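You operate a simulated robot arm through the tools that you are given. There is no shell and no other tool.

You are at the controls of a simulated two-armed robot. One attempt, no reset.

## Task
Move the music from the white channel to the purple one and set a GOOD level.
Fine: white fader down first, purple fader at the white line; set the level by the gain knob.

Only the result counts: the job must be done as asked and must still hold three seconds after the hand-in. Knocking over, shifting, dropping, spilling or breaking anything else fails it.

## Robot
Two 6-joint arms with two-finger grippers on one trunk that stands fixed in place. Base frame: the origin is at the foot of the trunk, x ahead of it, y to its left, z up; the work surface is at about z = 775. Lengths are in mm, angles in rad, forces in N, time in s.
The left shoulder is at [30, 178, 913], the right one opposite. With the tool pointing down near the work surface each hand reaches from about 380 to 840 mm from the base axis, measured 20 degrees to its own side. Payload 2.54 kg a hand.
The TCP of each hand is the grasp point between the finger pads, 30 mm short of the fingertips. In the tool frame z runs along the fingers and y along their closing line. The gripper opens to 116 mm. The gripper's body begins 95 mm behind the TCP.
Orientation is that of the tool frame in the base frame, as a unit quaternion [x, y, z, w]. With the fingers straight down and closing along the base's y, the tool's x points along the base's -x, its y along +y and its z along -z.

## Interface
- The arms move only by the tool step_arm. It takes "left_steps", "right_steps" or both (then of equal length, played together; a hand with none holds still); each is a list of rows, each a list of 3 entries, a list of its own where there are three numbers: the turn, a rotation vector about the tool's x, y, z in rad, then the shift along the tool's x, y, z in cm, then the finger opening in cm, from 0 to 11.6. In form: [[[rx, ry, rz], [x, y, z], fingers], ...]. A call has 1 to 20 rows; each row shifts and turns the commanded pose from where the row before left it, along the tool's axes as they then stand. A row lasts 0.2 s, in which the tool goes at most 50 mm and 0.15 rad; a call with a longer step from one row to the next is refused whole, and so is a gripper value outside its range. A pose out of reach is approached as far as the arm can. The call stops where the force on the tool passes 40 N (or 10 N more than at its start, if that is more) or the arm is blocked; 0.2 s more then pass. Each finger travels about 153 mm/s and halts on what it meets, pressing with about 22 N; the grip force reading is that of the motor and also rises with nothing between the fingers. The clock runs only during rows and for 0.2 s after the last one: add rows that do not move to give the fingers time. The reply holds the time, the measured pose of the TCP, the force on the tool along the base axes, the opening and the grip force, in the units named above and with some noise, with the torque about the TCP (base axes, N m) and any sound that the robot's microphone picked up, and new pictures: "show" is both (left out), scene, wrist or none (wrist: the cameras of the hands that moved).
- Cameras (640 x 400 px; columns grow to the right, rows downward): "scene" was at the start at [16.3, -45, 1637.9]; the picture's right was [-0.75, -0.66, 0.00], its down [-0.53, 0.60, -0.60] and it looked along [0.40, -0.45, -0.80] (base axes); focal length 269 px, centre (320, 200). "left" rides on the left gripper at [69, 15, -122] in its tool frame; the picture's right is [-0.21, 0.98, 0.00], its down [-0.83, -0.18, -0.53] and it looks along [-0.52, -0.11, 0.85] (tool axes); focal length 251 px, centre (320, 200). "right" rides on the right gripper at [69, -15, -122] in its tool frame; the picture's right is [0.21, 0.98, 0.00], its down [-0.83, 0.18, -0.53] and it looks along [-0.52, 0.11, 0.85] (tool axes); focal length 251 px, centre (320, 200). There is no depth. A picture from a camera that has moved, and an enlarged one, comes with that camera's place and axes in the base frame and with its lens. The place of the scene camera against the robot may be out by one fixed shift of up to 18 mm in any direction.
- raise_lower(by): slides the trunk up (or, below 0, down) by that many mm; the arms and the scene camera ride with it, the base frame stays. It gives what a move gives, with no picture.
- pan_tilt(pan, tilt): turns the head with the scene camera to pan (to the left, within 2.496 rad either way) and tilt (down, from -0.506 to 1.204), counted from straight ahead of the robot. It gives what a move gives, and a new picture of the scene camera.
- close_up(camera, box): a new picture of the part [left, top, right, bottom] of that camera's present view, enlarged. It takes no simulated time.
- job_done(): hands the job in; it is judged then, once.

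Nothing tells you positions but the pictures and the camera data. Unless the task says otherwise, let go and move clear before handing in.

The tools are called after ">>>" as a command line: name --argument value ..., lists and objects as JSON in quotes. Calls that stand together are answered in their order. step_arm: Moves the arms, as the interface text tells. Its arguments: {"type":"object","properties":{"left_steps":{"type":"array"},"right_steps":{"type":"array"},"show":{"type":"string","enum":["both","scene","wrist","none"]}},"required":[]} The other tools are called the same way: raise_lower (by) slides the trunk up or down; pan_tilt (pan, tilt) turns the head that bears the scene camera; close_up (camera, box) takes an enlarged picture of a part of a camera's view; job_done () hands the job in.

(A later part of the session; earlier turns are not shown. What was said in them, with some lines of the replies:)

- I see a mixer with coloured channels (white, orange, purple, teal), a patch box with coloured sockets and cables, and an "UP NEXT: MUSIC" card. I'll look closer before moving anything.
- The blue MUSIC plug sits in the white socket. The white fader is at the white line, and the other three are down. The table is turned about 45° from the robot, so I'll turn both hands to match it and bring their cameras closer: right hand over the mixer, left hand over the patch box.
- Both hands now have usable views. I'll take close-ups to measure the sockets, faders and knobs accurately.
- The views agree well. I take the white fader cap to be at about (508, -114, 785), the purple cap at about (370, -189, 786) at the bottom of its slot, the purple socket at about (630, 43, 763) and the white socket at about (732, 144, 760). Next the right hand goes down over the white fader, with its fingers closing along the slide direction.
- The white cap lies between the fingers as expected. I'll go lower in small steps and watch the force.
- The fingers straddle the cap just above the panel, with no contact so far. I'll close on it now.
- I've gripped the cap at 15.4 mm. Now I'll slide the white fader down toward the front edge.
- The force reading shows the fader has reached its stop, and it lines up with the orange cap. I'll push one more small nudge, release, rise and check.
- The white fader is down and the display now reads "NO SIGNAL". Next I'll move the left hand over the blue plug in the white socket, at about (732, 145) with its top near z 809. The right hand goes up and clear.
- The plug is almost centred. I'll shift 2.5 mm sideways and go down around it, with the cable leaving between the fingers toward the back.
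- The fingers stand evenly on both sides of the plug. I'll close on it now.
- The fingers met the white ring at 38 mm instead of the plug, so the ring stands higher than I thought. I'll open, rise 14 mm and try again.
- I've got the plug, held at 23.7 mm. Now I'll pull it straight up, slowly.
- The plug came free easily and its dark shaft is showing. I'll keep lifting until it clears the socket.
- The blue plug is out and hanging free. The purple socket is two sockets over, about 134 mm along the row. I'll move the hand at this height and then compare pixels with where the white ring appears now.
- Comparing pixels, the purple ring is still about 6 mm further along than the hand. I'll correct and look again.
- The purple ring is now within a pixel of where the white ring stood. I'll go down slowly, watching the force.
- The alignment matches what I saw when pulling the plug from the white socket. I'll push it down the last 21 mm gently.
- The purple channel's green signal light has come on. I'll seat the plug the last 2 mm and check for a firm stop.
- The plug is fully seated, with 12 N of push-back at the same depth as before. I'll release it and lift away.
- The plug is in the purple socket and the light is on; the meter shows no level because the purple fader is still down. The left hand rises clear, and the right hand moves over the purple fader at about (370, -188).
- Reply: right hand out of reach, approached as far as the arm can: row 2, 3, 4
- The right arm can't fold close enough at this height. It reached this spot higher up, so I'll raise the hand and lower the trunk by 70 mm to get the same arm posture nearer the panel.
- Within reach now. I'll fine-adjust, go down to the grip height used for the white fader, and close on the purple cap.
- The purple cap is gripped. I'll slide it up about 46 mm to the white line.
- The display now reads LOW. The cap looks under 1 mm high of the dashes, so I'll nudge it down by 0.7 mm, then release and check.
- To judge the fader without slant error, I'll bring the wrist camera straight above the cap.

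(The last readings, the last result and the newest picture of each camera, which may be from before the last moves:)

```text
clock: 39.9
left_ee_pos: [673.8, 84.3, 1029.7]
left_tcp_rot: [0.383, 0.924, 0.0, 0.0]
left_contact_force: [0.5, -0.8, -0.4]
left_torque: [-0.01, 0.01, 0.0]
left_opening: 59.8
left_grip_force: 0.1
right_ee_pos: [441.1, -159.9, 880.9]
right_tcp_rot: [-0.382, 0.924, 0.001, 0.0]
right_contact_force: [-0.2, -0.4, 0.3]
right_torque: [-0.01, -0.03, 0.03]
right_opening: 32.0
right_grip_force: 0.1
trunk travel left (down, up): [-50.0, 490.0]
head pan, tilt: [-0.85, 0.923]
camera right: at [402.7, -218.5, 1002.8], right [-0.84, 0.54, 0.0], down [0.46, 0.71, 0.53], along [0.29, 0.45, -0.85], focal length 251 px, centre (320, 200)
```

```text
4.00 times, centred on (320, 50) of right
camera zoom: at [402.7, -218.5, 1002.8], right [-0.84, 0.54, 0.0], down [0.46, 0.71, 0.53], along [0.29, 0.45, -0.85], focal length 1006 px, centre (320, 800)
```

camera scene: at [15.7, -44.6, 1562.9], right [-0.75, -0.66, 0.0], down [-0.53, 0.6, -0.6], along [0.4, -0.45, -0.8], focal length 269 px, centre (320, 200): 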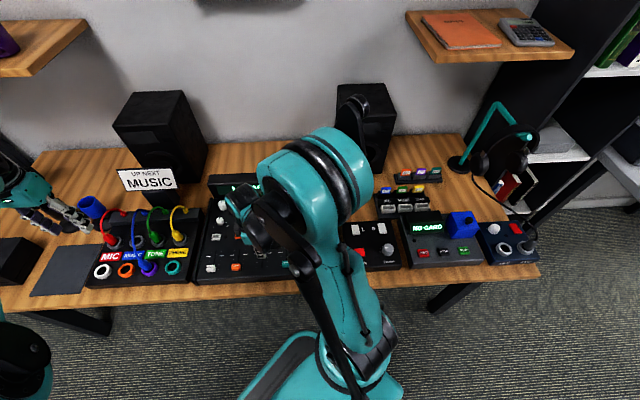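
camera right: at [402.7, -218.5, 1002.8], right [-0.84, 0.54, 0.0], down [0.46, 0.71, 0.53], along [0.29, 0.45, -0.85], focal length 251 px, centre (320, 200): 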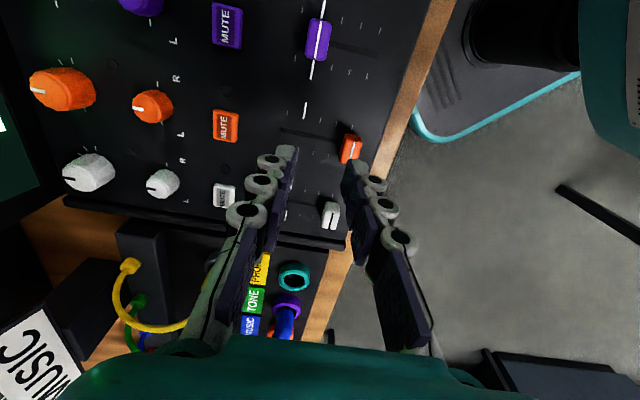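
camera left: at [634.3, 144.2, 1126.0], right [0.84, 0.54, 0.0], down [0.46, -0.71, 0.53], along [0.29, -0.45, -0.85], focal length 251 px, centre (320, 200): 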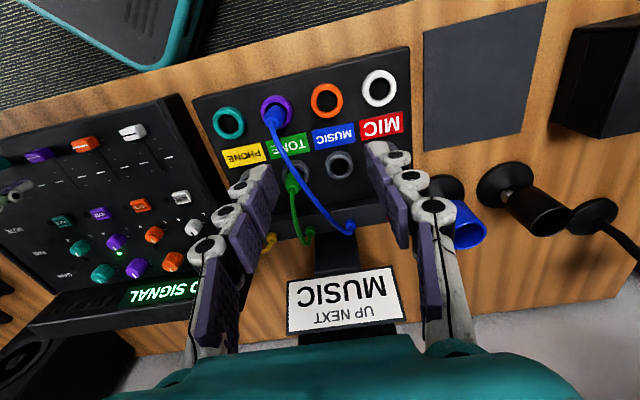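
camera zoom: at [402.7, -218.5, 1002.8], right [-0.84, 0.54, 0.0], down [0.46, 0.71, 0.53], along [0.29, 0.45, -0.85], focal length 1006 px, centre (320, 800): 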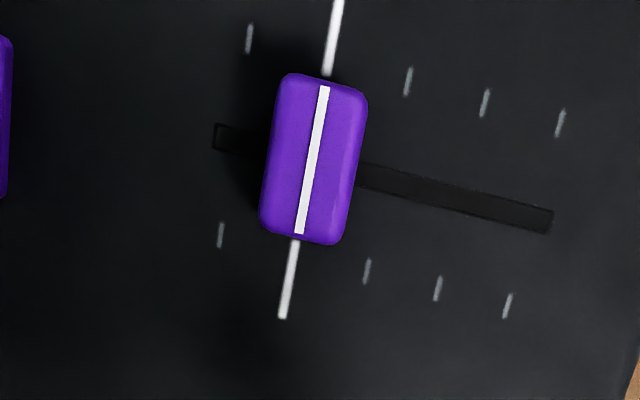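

Seen from straight above, the purple fader's line matches the white dashes to within 0.3 mm. Next is the purple gain knob at about (532, -356). I'll raise the right hand, carry it over there, and turn it so the camera faces the display.

>>> step_arm --right_steps '[[[0, 0, 0], [1.5, -4.07, -1.8], 5], [[0, 0, 0], [1.5, -4.07, -1.8], 5], [[0, 0, 0], [1.5, -4.07, -1.6], 5], [[0, 0, 0], [1.5, -4.07, -1.6], 5], [[0, 0, 0], [1.5, -4.07, -1.6], 5], [[0, 0, 0.1428], [0, 0, 0], 5], [[0, 0, 0.1428], [0, 0, 0], 5], [[0, 0, 0.1428], [0, 0, 0], 5], [[0, 0, 0.1428], [0, 0, 0], 5], [[0, 0, 0.1428], [0, 0, 0], 5], [[0, 0, 0.1428], [0, 0, 0], 5], [[0, 0, 0.1428], [0, 0, 0], 5], [[0, 0, 0.1428], [0, 0, 0], 5], [[0, 0, 0.1428], [0, 0, 0], 5], [[0, 0, 0.1428], [0, 0, 0], 5], [[0, 0, 0.1428], [0, 0, 0], 5], [[0, 0, 0], [0, 0, 0], 5]]' --show "both"

```text
clock: 43.5
left_ee_pos: [673.9, 84.0, 1028.1]
left_tcp_rot: [0.382, 0.924, 0.0, 0.0]
left_contact_force: [-0.3, 0.3, 1.0]
left_torque: [-0.01, 0.0, 0.02]
left_opening: 60.2
left_grip_force: 0.1
right_ee_pos: [531.0, -356.7, 963.9]
right_tcp_rot: [0.384, 0.923, 0.0, 0.0]
right_contact_force: [-0.2, 0.1, 0.1]
right_torque: [0.0, 0.01, 0.0]
right_opening: 49.9
right_grip_force: 0.0
trunk travel left (down, up): [-50.0, 490.0]
head pan, tilt: [-0.85, 0.923]
camera scene: at [16.3, -45.0, 1562.9], right [-0.75, -0.66, 0.0], down [-0.53, 0.6, -0.6], along [0.4, -0.45, -0.8], focal length 269 px, centre (320, 200)
camera right: at [472.1, -318.4, 1086.3], right [0.54, 0.84, 0.0], down [0.71, -0.46, 0.53], along [0.45, -0.29, -0.85], focal length 251 px, centre (320, 200)
```

scene: 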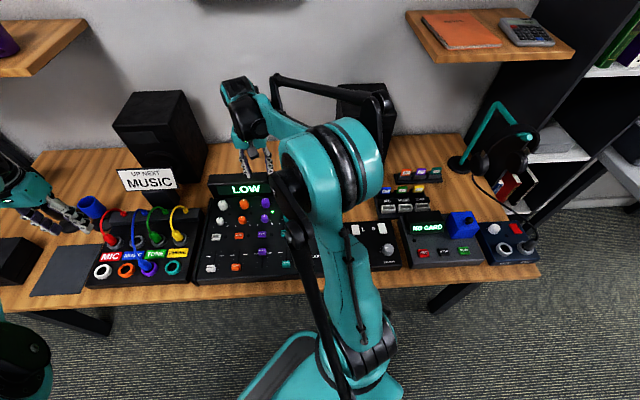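
right: 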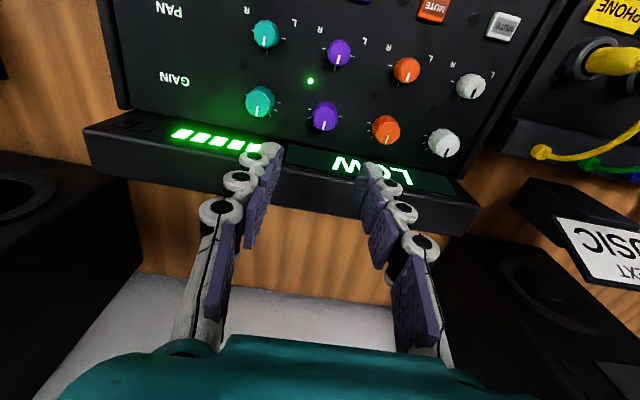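

>>> close_up --camera "right" --box '[220, 20, 430, 200]'

>>> close_up --camera "scene" --box '[190, 150, 310, 290]'

```text
2.22 times, centred on (325, 110) of right
camera zoom: at [472.1, -318.4, 1086.3], right [0.54, 0.84, 0.0], down [0.71, -0.46, 0.53], along [0.45, -0.29, -0.85], focal length 559 px, centre (309, 400)
```

zoom: 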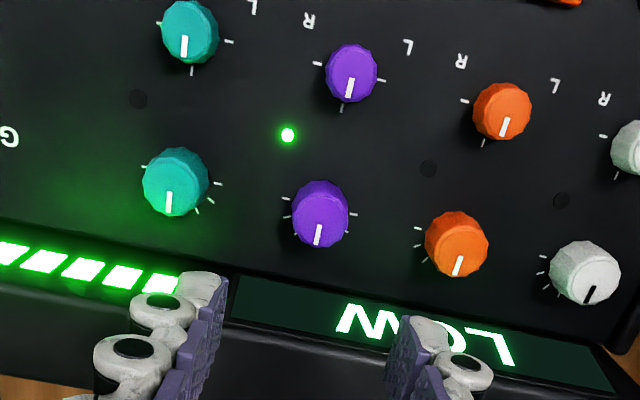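

```text
2.86 times, centred on (250, 220) of scene
camera zoom: at [16.3, -45.0, 1562.9], right [-0.75, -0.66, 0.0], down [-0.53, 0.6, -0.6], along [0.4, -0.45, -0.8], focal length 768 px, centre (520, 143)
```

zoom: 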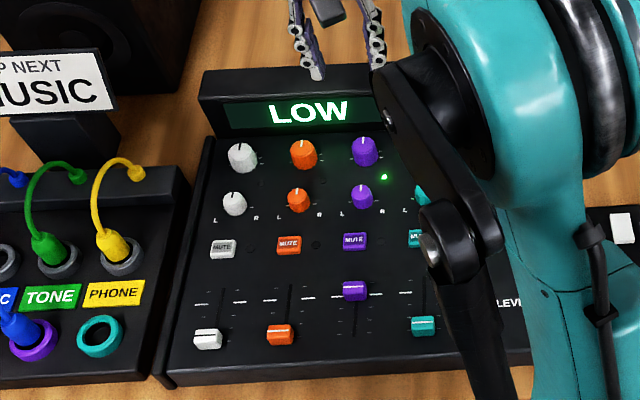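

The purple knob is about 6 mm off to one side, roughly 29 mm wide, with its top near z 792 and its pointer straight ahead. I'll centre over it and come down partway.

>>> step_arm --right_steps '[[[0, 0, 0], [-0.23, 0.6, 0], 5], [[0, 0, 0], [0, 0, 4.0], 5], [[0, 0, 0], [0, 0, 4.0], 5], [[0, 0, 0], [0, 0, 3.0], 5], [[0, 0, 0], [0, 0, 0], 5]]' --show "wrist"

>>> close_up --camera "right" --box '[220, 60, 430, 240]'

```text
clock: 44.7
left_ee_pos: [672.9, 84.5, 1028.3]
left_tcp_rot: [0.382, 0.924, 0.0, 0.0]
left_contact_force: [-0.1, -0.1, 0.4]
left_torque: [-0.02, 0.02, -0.04]
left_opening: 59.9
left_grip_force: 0.1
right_ee_pos: [536.2, -355.0, 853.8]
right_tcp_rot: [0.382, 0.924, 0.0, 0.0]
right_contact_force: [0.2, -0.3, -0.3]
right_torque: [0.01, -0.04, -0.02]
right_opening: 50.1
right_grip_force: 0.0
trunk travel left (down, up): [-50.0, 490.0]
head pan, tilt: [-0.85, 0.923]
camera right: at [477.8, -316.3, 975.9], right [0.54, 0.84, 0.0], down [0.71, -0.46, 0.53], along [0.45, -0.29, -0.85], focal length 251 px, centre (320, 200)
```

right: 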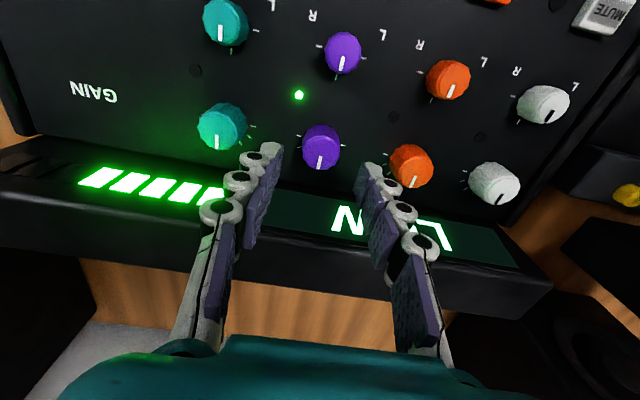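

```text
2.22 times, centred on (325, 150) of right
camera zoom: at [477.8, -316.3, 975.9], right [0.54, 0.84, 0.0], down [0.71, -0.46, 0.53], along [0.45, -0.29, -0.85], focal length 559 px, centre (309, 311)
```

zoom: 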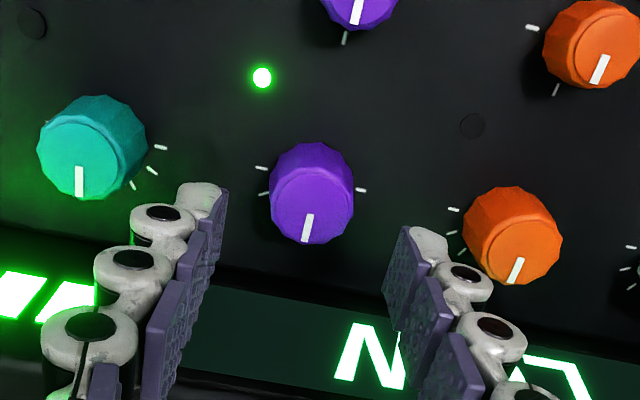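

>>> step_arm --right_steps '[[[0, 0, 0], [-0.05, 0.08, 2.0], 5], [[0, 0, 0], [0, 0, 1.4], 5], [[0, 0, 0], [0, 0, 0.8], 4.4], [[0, 0, 0], [0, 0, 0.4], 4.4], [[0, 0, 0], [0, 0, 0], 4.4]]' --show "wrist"

>>> close_up --camera "right" --box '[220, 60, 430, 240]'

```text
clock: 45.9
left_ee_pos: [674.2, 85.1, 1027.9]
left_tcp_rot: [0.382, 0.924, 0.0, 0.0]
left_contact_force: [-0.9, 0.0, 0.1]
left_torque: [-0.01, 0.01, 0.02]
left_opening: 60.0
left_grip_force: 0.1
right_ee_pos: [538.0, -354.2, 808.5]
right_tcp_rot: [0.382, 0.924, 0.0, 0.001]
right_contact_force: [0.3, -0.4, 0.2]
right_torque: [0.02, -0.03, -0.01]
right_opening: 43.8
right_grip_force: 0.0
trunk travel left (down, up): [-50.0, 490.0]
head pan, tilt: [-0.85, 0.923]
camera right: at [478.8, -316.1, 930.2], right [0.54, 0.84, 0.0], down [0.71, -0.46, 0.53], along [0.45, -0.29, -0.85], focal length 251 px, centre (320, 200)
```

right: 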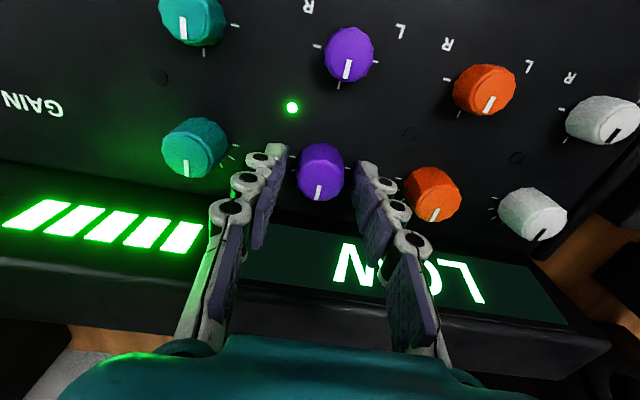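

```text
2.22 times, centred on (325, 150) of right
camera zoom: at [478.8, -316.1, 930.2], right [0.54, 0.84, 0.0], down [0.71, -0.46, 0.53], along [0.45, -0.29, -0.85], focal length 559 px, centre (309, 311)
```

zoom: 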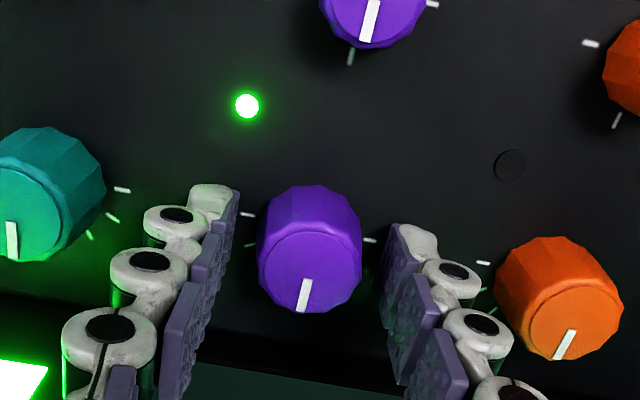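

The fingers are centred around the knob, so I'll close on it.

>>> step_arm --right_steps '[[[0, 0, 0], [0, 0, 0], 3.6], [[0, 0, 0], [0, 0, 0], 2.8], [[0, 0, 0], [0, 0, 0], 2.0], [[0, 0, 0], [0, 0, 0], 2.0]]' --show "wrist"

>>> close_up --camera "right" --box '[220, 60, 430, 240]'

```text
clock: 46.9
left_ee_pos: [674.0, 83.8, 1027.7]
left_tcp_rot: [0.382, 0.924, 0.0, 0.0]
left_contact_force: [0.2, -0.9, -0.9]
left_torque: [0.01, 0.0, -0.02]
left_opening: 60.0
left_grip_force: 0.0
right_ee_pos: [539.1, -354.0, 808.1]
right_tcp_rot: [0.383, 0.924, 0.001, 0.0]
right_contact_force: [0.1, -0.1, -1.4]
right_torque: [0.0, 0.01, 0.01]
right_opening: 28.7
right_grip_force: 45.0
trunk travel left (down, up): [-50.0, 490.0]
head pan, tilt: [-0.85, 0.923]
camera right: at [478.7, -316.1, 930.3], right [0.54, 0.84, 0.0], down [0.71, -0.46, 0.53], along [0.45, -0.29, -0.85], focal length 251 px, centre (320, 200)
```

right: 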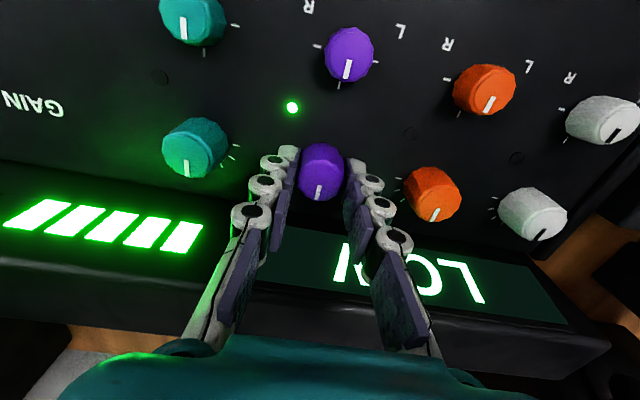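

```text
2.22 times, centred on (325, 150) of right
camera zoom: at [478.7, -316.1, 930.3], right [0.54, 0.84, 0.0], down [0.71, -0.46, 0.53], along [0.45, -0.29, -0.85], focal length 559 px, centre (309, 311)
```

zoom: 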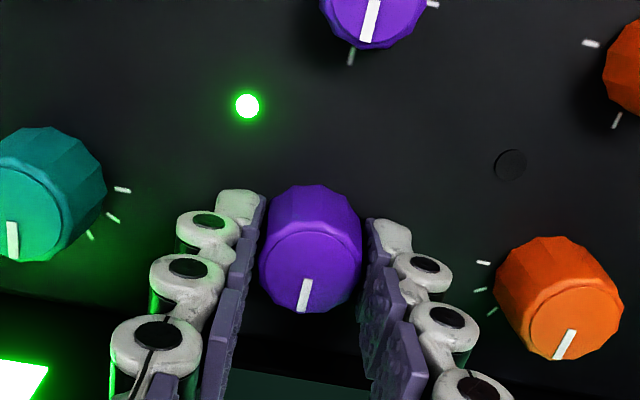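

The knob is gripped at 28.7 mm. I'll turn it clockwise (up) by 0.24 rad and read the display.

>>> step_arm --right_steps '[[[0, 0, 0.12], [0, 0, 0], 2.0], [[0, 0, 0.12], [0, 0, 0], 2.0], [[0, 0, 0], [0, 0, 0], 2.0]]' --show "both"

>>> close_up --camera "scene" --box '[190, 150, 310, 290]'

```text
clock: 47.7
left_ee_pos: [673.6, 83.8, 1028.4]
left_tcp_rot: [0.383, 0.924, -0.001, 0.0]
left_contact_force: [0.1, -0.1, -0.4]
left_torque: [-0.03, 0.01, -0.04]
left_opening: 60.0
left_grip_force: 0.0
right_ee_pos: [537.8, -354.5, 809.6]
right_tcp_rot: [0.491, 0.871, 0.0, 0.0]
right_contact_force: [-3.5, 0.5, -4.2]
right_torque: [-0.19, 0.06, -0.02]
right_opening: 28.5
right_grip_force: 45.0
trunk travel left (down, up): [-50.0, 490.0]
head pan, tilt: [-0.85, 0.923]
camera scene: at [16.2, -45.3, 1562.8], right [-0.75, -0.66, 0.0], down [-0.53, 0.6, -0.6], along [0.4, -0.45, -0.8], focal length 269 px, centre (320, 200)
camera right: at [489.4, -303.2, 930.4], right [0.72, 0.69, 0.0], down [0.58, -0.61, 0.53], along [0.37, -0.39, -0.85], focal length 251 px, centre (320, 200)
```

scene: 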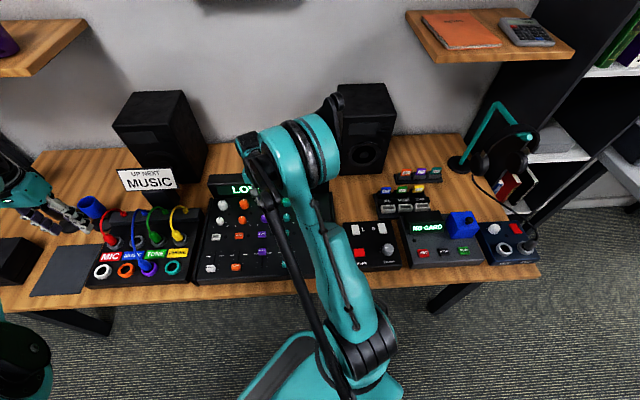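
right: 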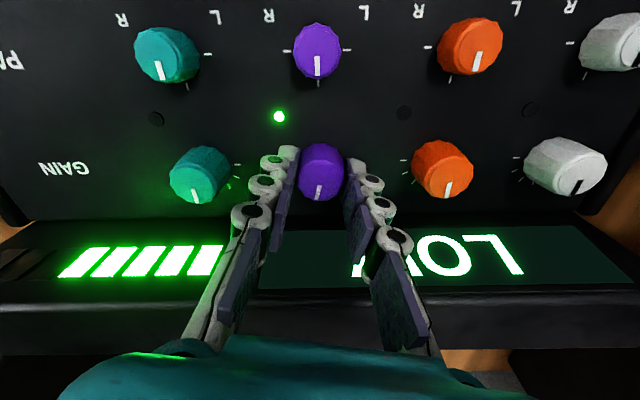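

```text
2.86 times, centred on (250, 220) of scene
camera zoom: at [16.2, -45.3, 1562.8], right [-0.75, -0.66, 0.0], down [-0.53, 0.6, -0.6], along [0.4, -0.45, -0.8], focal length 768 px, centre (520, 143)
```

zoom: 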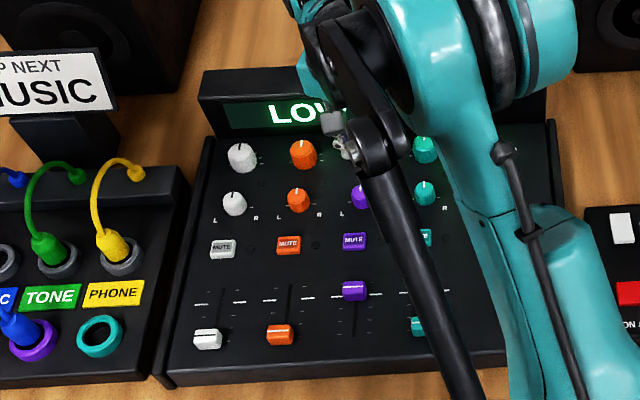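

The knob turns with the hand; the display still reads LOW. I'll keep turning in small steps.

>>> step_arm --right_steps '[[[0, 0, 0.12], [0, 0, 0], 2.0], [[0, 0, 0.12], [0, 0, 0], 2.0], [[0, 0, 0], [0, 0, 0], 2.0]]' --show "wrist"

```text
clock: 48.5
left_ee_pos: [674.3, 84.6, 1028.1]
left_tcp_rot: [0.383, 0.924, 0.0, -0.001]
left_contact_force: [0.3, -0.6, 0.1]
left_torque: [-0.01, 0.02, 0.0]
left_opening: 60.0
left_grip_force: 0.0
right_ee_pos: [538.4, -353.7, 808.6]
right_tcp_rot: [0.592, 0.806, -0.001, -0.002]
right_contact_force: [-10.8, -1.1, -9.7]
right_torque: [-0.32, 0.19, 0.03]
right_opening: 28.6
right_grip_force: 45.1
trunk travel left (down, up): [-50.0, 490.0]
head pan, tilt: [-0.85, 0.923]
camera right: at [502.9, -293.2, 930.4], right [0.87, 0.5, 0.0], down [0.42, -0.73, 0.53], along [0.26, -0.46, -0.85], focal length 251 px, centre (320, 200)
```

right: 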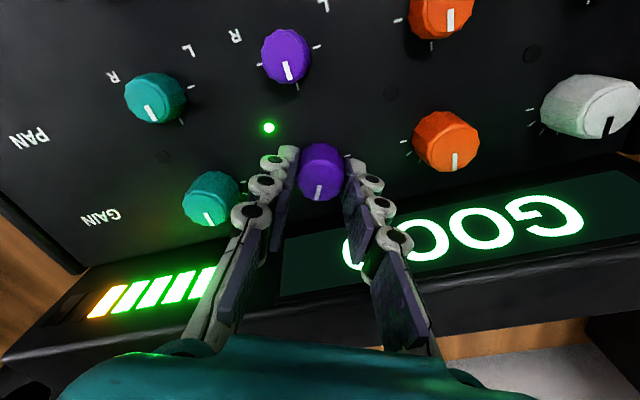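

The display now reads GOOD. I'll hold still and check that the reading is steady before letting go.

>>> step_arm --right_steps '[[[0, 0, 0], [0, 0, 0], 2.0], [[0, 0, 0], [0, 0, 0], 2.0], [[0, 0, 0], [0, 0, 0], 2.0], [[0, 0, 0], [0, 0, 0], 2.0], [[0, 0, 0], [0, 0, 0], 2.0]]' --show "wrist"

>>> close_up --camera "right" --box '[40, 120, 360, 360]'

>>> close_up --camera "left" --box '[0, 80, 260, 340]'

```text
clock: 49.7
left_ee_pos: [673.9, 84.4, 1028.3]
left_tcp_rot: [0.382, 0.924, 0.0, 0.0]
left_contact_force: [-0.9, -0.1, 0.0]
left_torque: [0.02, 0.0, -0.02]
left_opening: 59.9
left_grip_force: 0.0
right_ee_pos: [538.1, -354.1, 808.7]
right_tcp_rot: [0.591, 0.807, 0.0, -0.001]
right_contact_force: [-16.7, -0.4, -15.9]
right_torque: [-0.09, 0.52, 0.01]
right_opening: 28.4
right_grip_force: 45.6
trunk travel left (down, up): [-50.0, 490.0]
head pan, tilt: [-0.85, 0.923]
camera right: at [502.8, -293.3, 930.5], right [0.87, 0.5, 0.0], down [0.42, -0.73, 0.53], along [0.27, -0.46, -0.85], focal length 251 px, centre (320, 200)
```

right: 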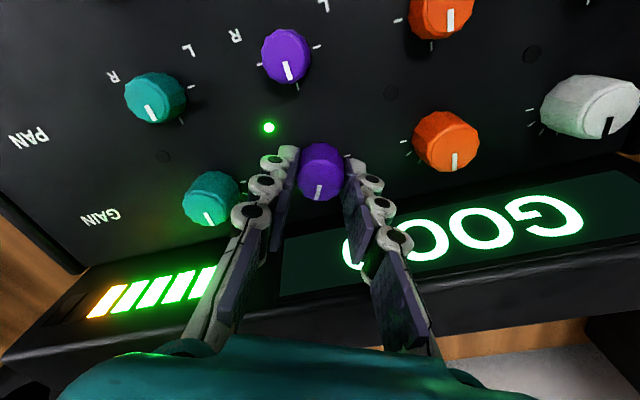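

```text
1.67 times, centred on (200, 240) of right
camera zoom: at [502.8, -293.3, 930.5], right [0.87, 0.5, 0.0], down [0.42, -0.73, 0.53], along [0.27, -0.46, -0.85], focal length 419 px, centre (520, 133)
```

zoom: 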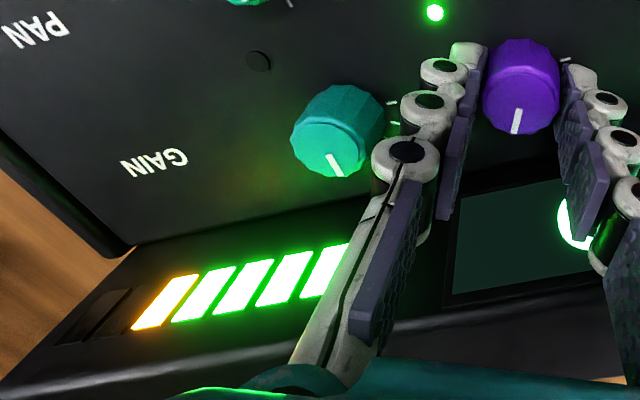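

```text
1.54 times, centred on (130, 210) of left
camera zoom: at [635.2, 143.0, 1150.2], right [0.84, 0.54, 0.0], down [0.46, -0.71, 0.53], along [0.29, -0.45, -0.85], focal length 387 px, centre (612, 185)
```

zoom: 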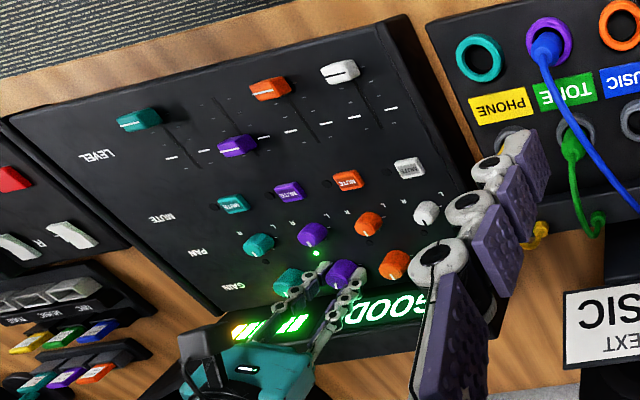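

The reading is steady at GOOD. A sideways strain has built up in the grip, so I'll relax the hand by under a millimetre before opening, to keep the knob from being dragged.

>>> step_arm --right_steps '[[[0, 0, 0], [0.02, -0.07, 0.07], 2.0], [[0, 0, 0], [0, 0, 0], 2.0]]' --show "none"

```text
clock: 50.3
left_ee_pos: [673.9, 84.0, 1027.9]
left_tcp_rot: [0.383, 0.924, 0.0, -0.001]
left_contact_force: [0.4, -0.4, -0.8]
left_torque: [-0.02, 0.02, -0.03]
left_opening: 60.0
left_grip_force: 0.1
right_ee_pos: [538.0, -355.1, 808.5]
right_tcp_rot: [0.592, 0.806, 0.001, 0.001]
right_contact_force: [-5.0, -6.1, 6.3]
right_torque: [1.0, 0.54, 0.04]
right_opening: 28.8
right_grip_force: 45.2
trunk travel left (down, up): [-50.0, 490.0]
head pan, tilt: [-0.85, 0.923]
```

The strain has dropped. Now I'll open gently without moving the hand.

>>> step_arm --right_steps '[[[0, 0, 0], [0, 0, 0], 3.0], [[0, 0, 0], [0, 0, 0], 3.3], [[0, 0, 0], [0, 0, 0], 3.8], [[0, 0, 0], [0, 0, 0], 4.4], [[0, 0, 0], [0, 0, 0], 4.4]]' --show "wrist"

>>> close_up --camera "left" --box '[0, 80, 260, 340]'

```text
clock: 51.5
left_ee_pos: [673.9, 84.1, 1028.1]
left_tcp_rot: [0.383, 0.924, 0.0, 0.001]
left_contact_force: [-0.8, -0.1, 0.9]
left_torque: [0.0, 0.0, -0.01]
left_opening: 60.1
left_grip_force: 0.1
right_ee_pos: [538.5, -353.3, 808.9]
right_tcp_rot: [0.591, 0.807, 0.0, 0.0]
right_contact_force: [-0.2, 0.1, 0.1]
right_torque: [-0.02, -0.02, -0.01]
right_opening: 44.0
right_grip_force: 0.0
trunk travel left (down, up): [-50.0, 490.0]
head pan, tilt: [-0.85, 0.923]
camera right: at [502.6, -292.6, 929.7], right [0.87, 0.5, 0.0], down [0.42, -0.73, 0.53], along [0.27, -0.46, -0.85], focal length 251 px, centre (320, 200)
```

right: 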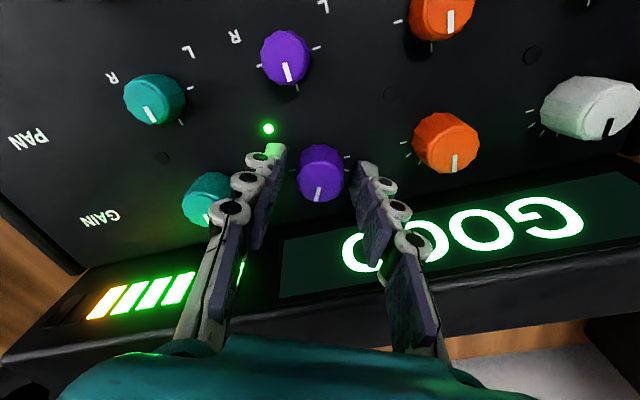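

```text
1.54 times, centred on (130, 210) of left
camera zoom: at [635.6, 143.6, 1149.9], right [0.84, 0.54, 0.0], down [0.46, -0.71, 0.53], along [0.29, -0.45, -0.85], focal length 387 px, centre (612, 185)
```

zoom: 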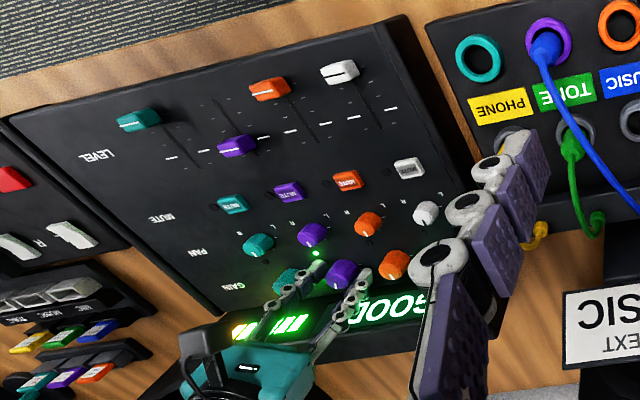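

It still reads GOOD with the fingers open. I'll lift the right hand straight up and clear, then check everything.

>>> step_arm --right_steps '[[[0, 0, 0], [0, 0, -1.5], 4.4], [[0, 0, 0], [0, 0, -3.0], 4.4], [[0, 0, 0], [0, 0, -4.0], 4.4], [[0, 0, 0], [0, 0, -4.0], 4.4], [[0, 0, 0], [0, 0, -4.0], 4.4], [[0, 0, 0], [0, 0, 0], 4.4]]' --show "both"

>>> close_up --camera "scene" --box '[80, 150, 320, 290]'

>>> close_up --camera "left" --box '[0, 60, 400, 310]'

```text
clock: 52.9
left_ee_pos: [673.9, 83.8, 1027.7]
left_tcp_rot: [0.382, 0.924, 0.001, 0.001]
left_contact_force: [-0.1, 0.5, -0.7]
left_torque: [-0.02, 0.0, -0.02]
left_opening: 59.9
left_grip_force: 0.1
right_ee_pos: [539.0, -353.1, 972.8]
right_tcp_rot: [0.591, 0.807, 0.0, 0.0]
right_contact_force: [-0.1, -0.2, -0.5]
right_torque: [0.0, -0.01, 0.02]
right_opening: 43.9
right_grip_force: 0.1
trunk travel left (down, up): [-50.0, 490.0]
head pan, tilt: [-0.85, 0.923]
camera scene: at [16.6, -45.1, 1562.8], right [-0.75, -0.66, 0.0], down [-0.53, 0.6, -0.6], along [0.4, -0.45, -0.8], focal length 269 px, centre (320, 200)
camera right: at [503.1, -291.9, 1094.3], right [0.87, 0.5, 0.0], down [0.42, -0.73, 0.53], along [0.27, -0.46, -0.85], focal length 251 px, centre (320, 200)
```

scene: 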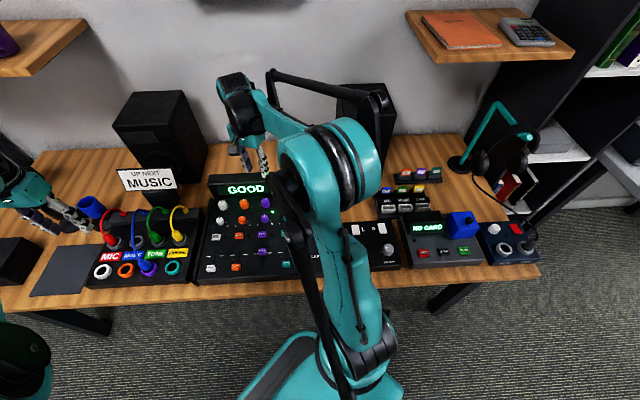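
right: 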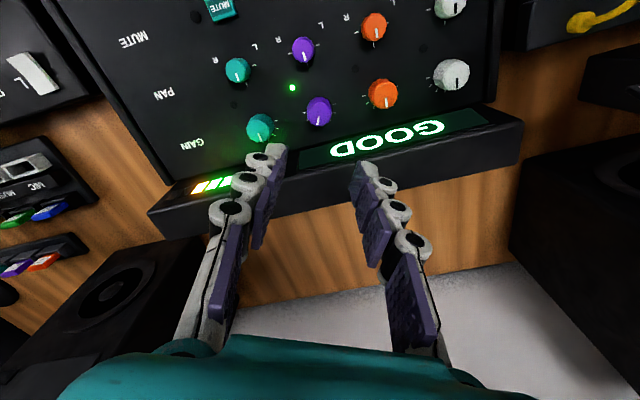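

```text
2.67 times, centred on (200, 220) of scene
camera zoom: at [16.6, -45.1, 1562.8], right [-0.75, -0.66, 0.0], down [-0.53, 0.6, -0.6], along [0.4, -0.45, -0.8], focal length 717 px, centre (640, 147)
```

zoom: 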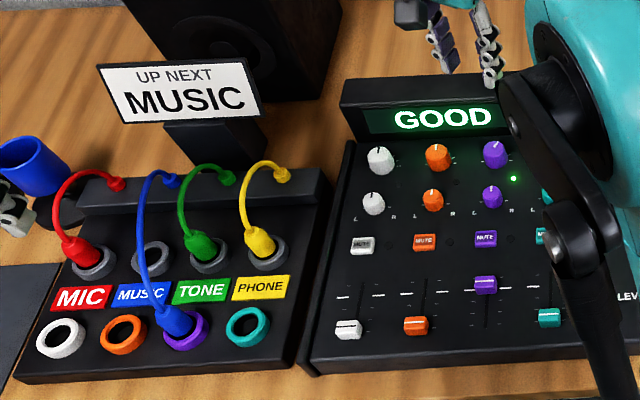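

```text
1.60 times, centred on (200, 185) of left
camera zoom: at [635.8, 143.5, 1149.8], right [0.84, 0.54, 0.0], down [0.46, -0.71, 0.53], along [0.29, -0.45, -0.85], focal length 402 px, centre (512, 224)
```

zoom: 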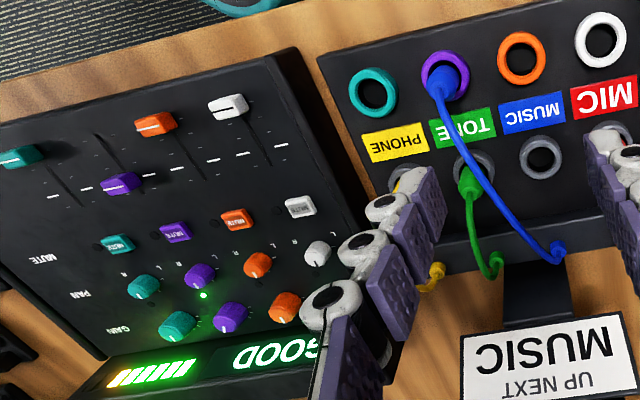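

Everything checks out:
- **Plug:** the blue MUSIC plug is seated in the purple socket, and its signal light is on.
- **Faders:** white is fully down and purple is on the white line.
- **Level:** the display has held GOOD since I let go of the gain knob.

Both hands are clear and nothing else has moved, so I'm handing in.

>>> job_done

```text
The job is handed in.
```

The music now runs through the purple channel, and the display read GOOD when I handed in; I haven't seen the judging result.

- **White fader:** I pulled it fully down first, before touching the plug, and the display went to "NO SIGNAL".
- **Plug:** the blue MUSIC plug moved from the white socket to the purple one and is pushed fully in. The purple channel's signal light is on.
- **Purple fader:** it sits on the white line, within about 0.3 mm seen from straight above.
- **Level:** I turned the purple gain knob up about 0.48 rad until the display changed from LOW to GOOD. It stayed at GOOD after I let go.

While gripping the plug, my fingers first closed on the white socket's ring by mistake. I saw no sign that the patch box moved. I also lowered the trunk by 75 mm so the right arm could reach the purple fader. Both hands were clear of everything at hand-in.
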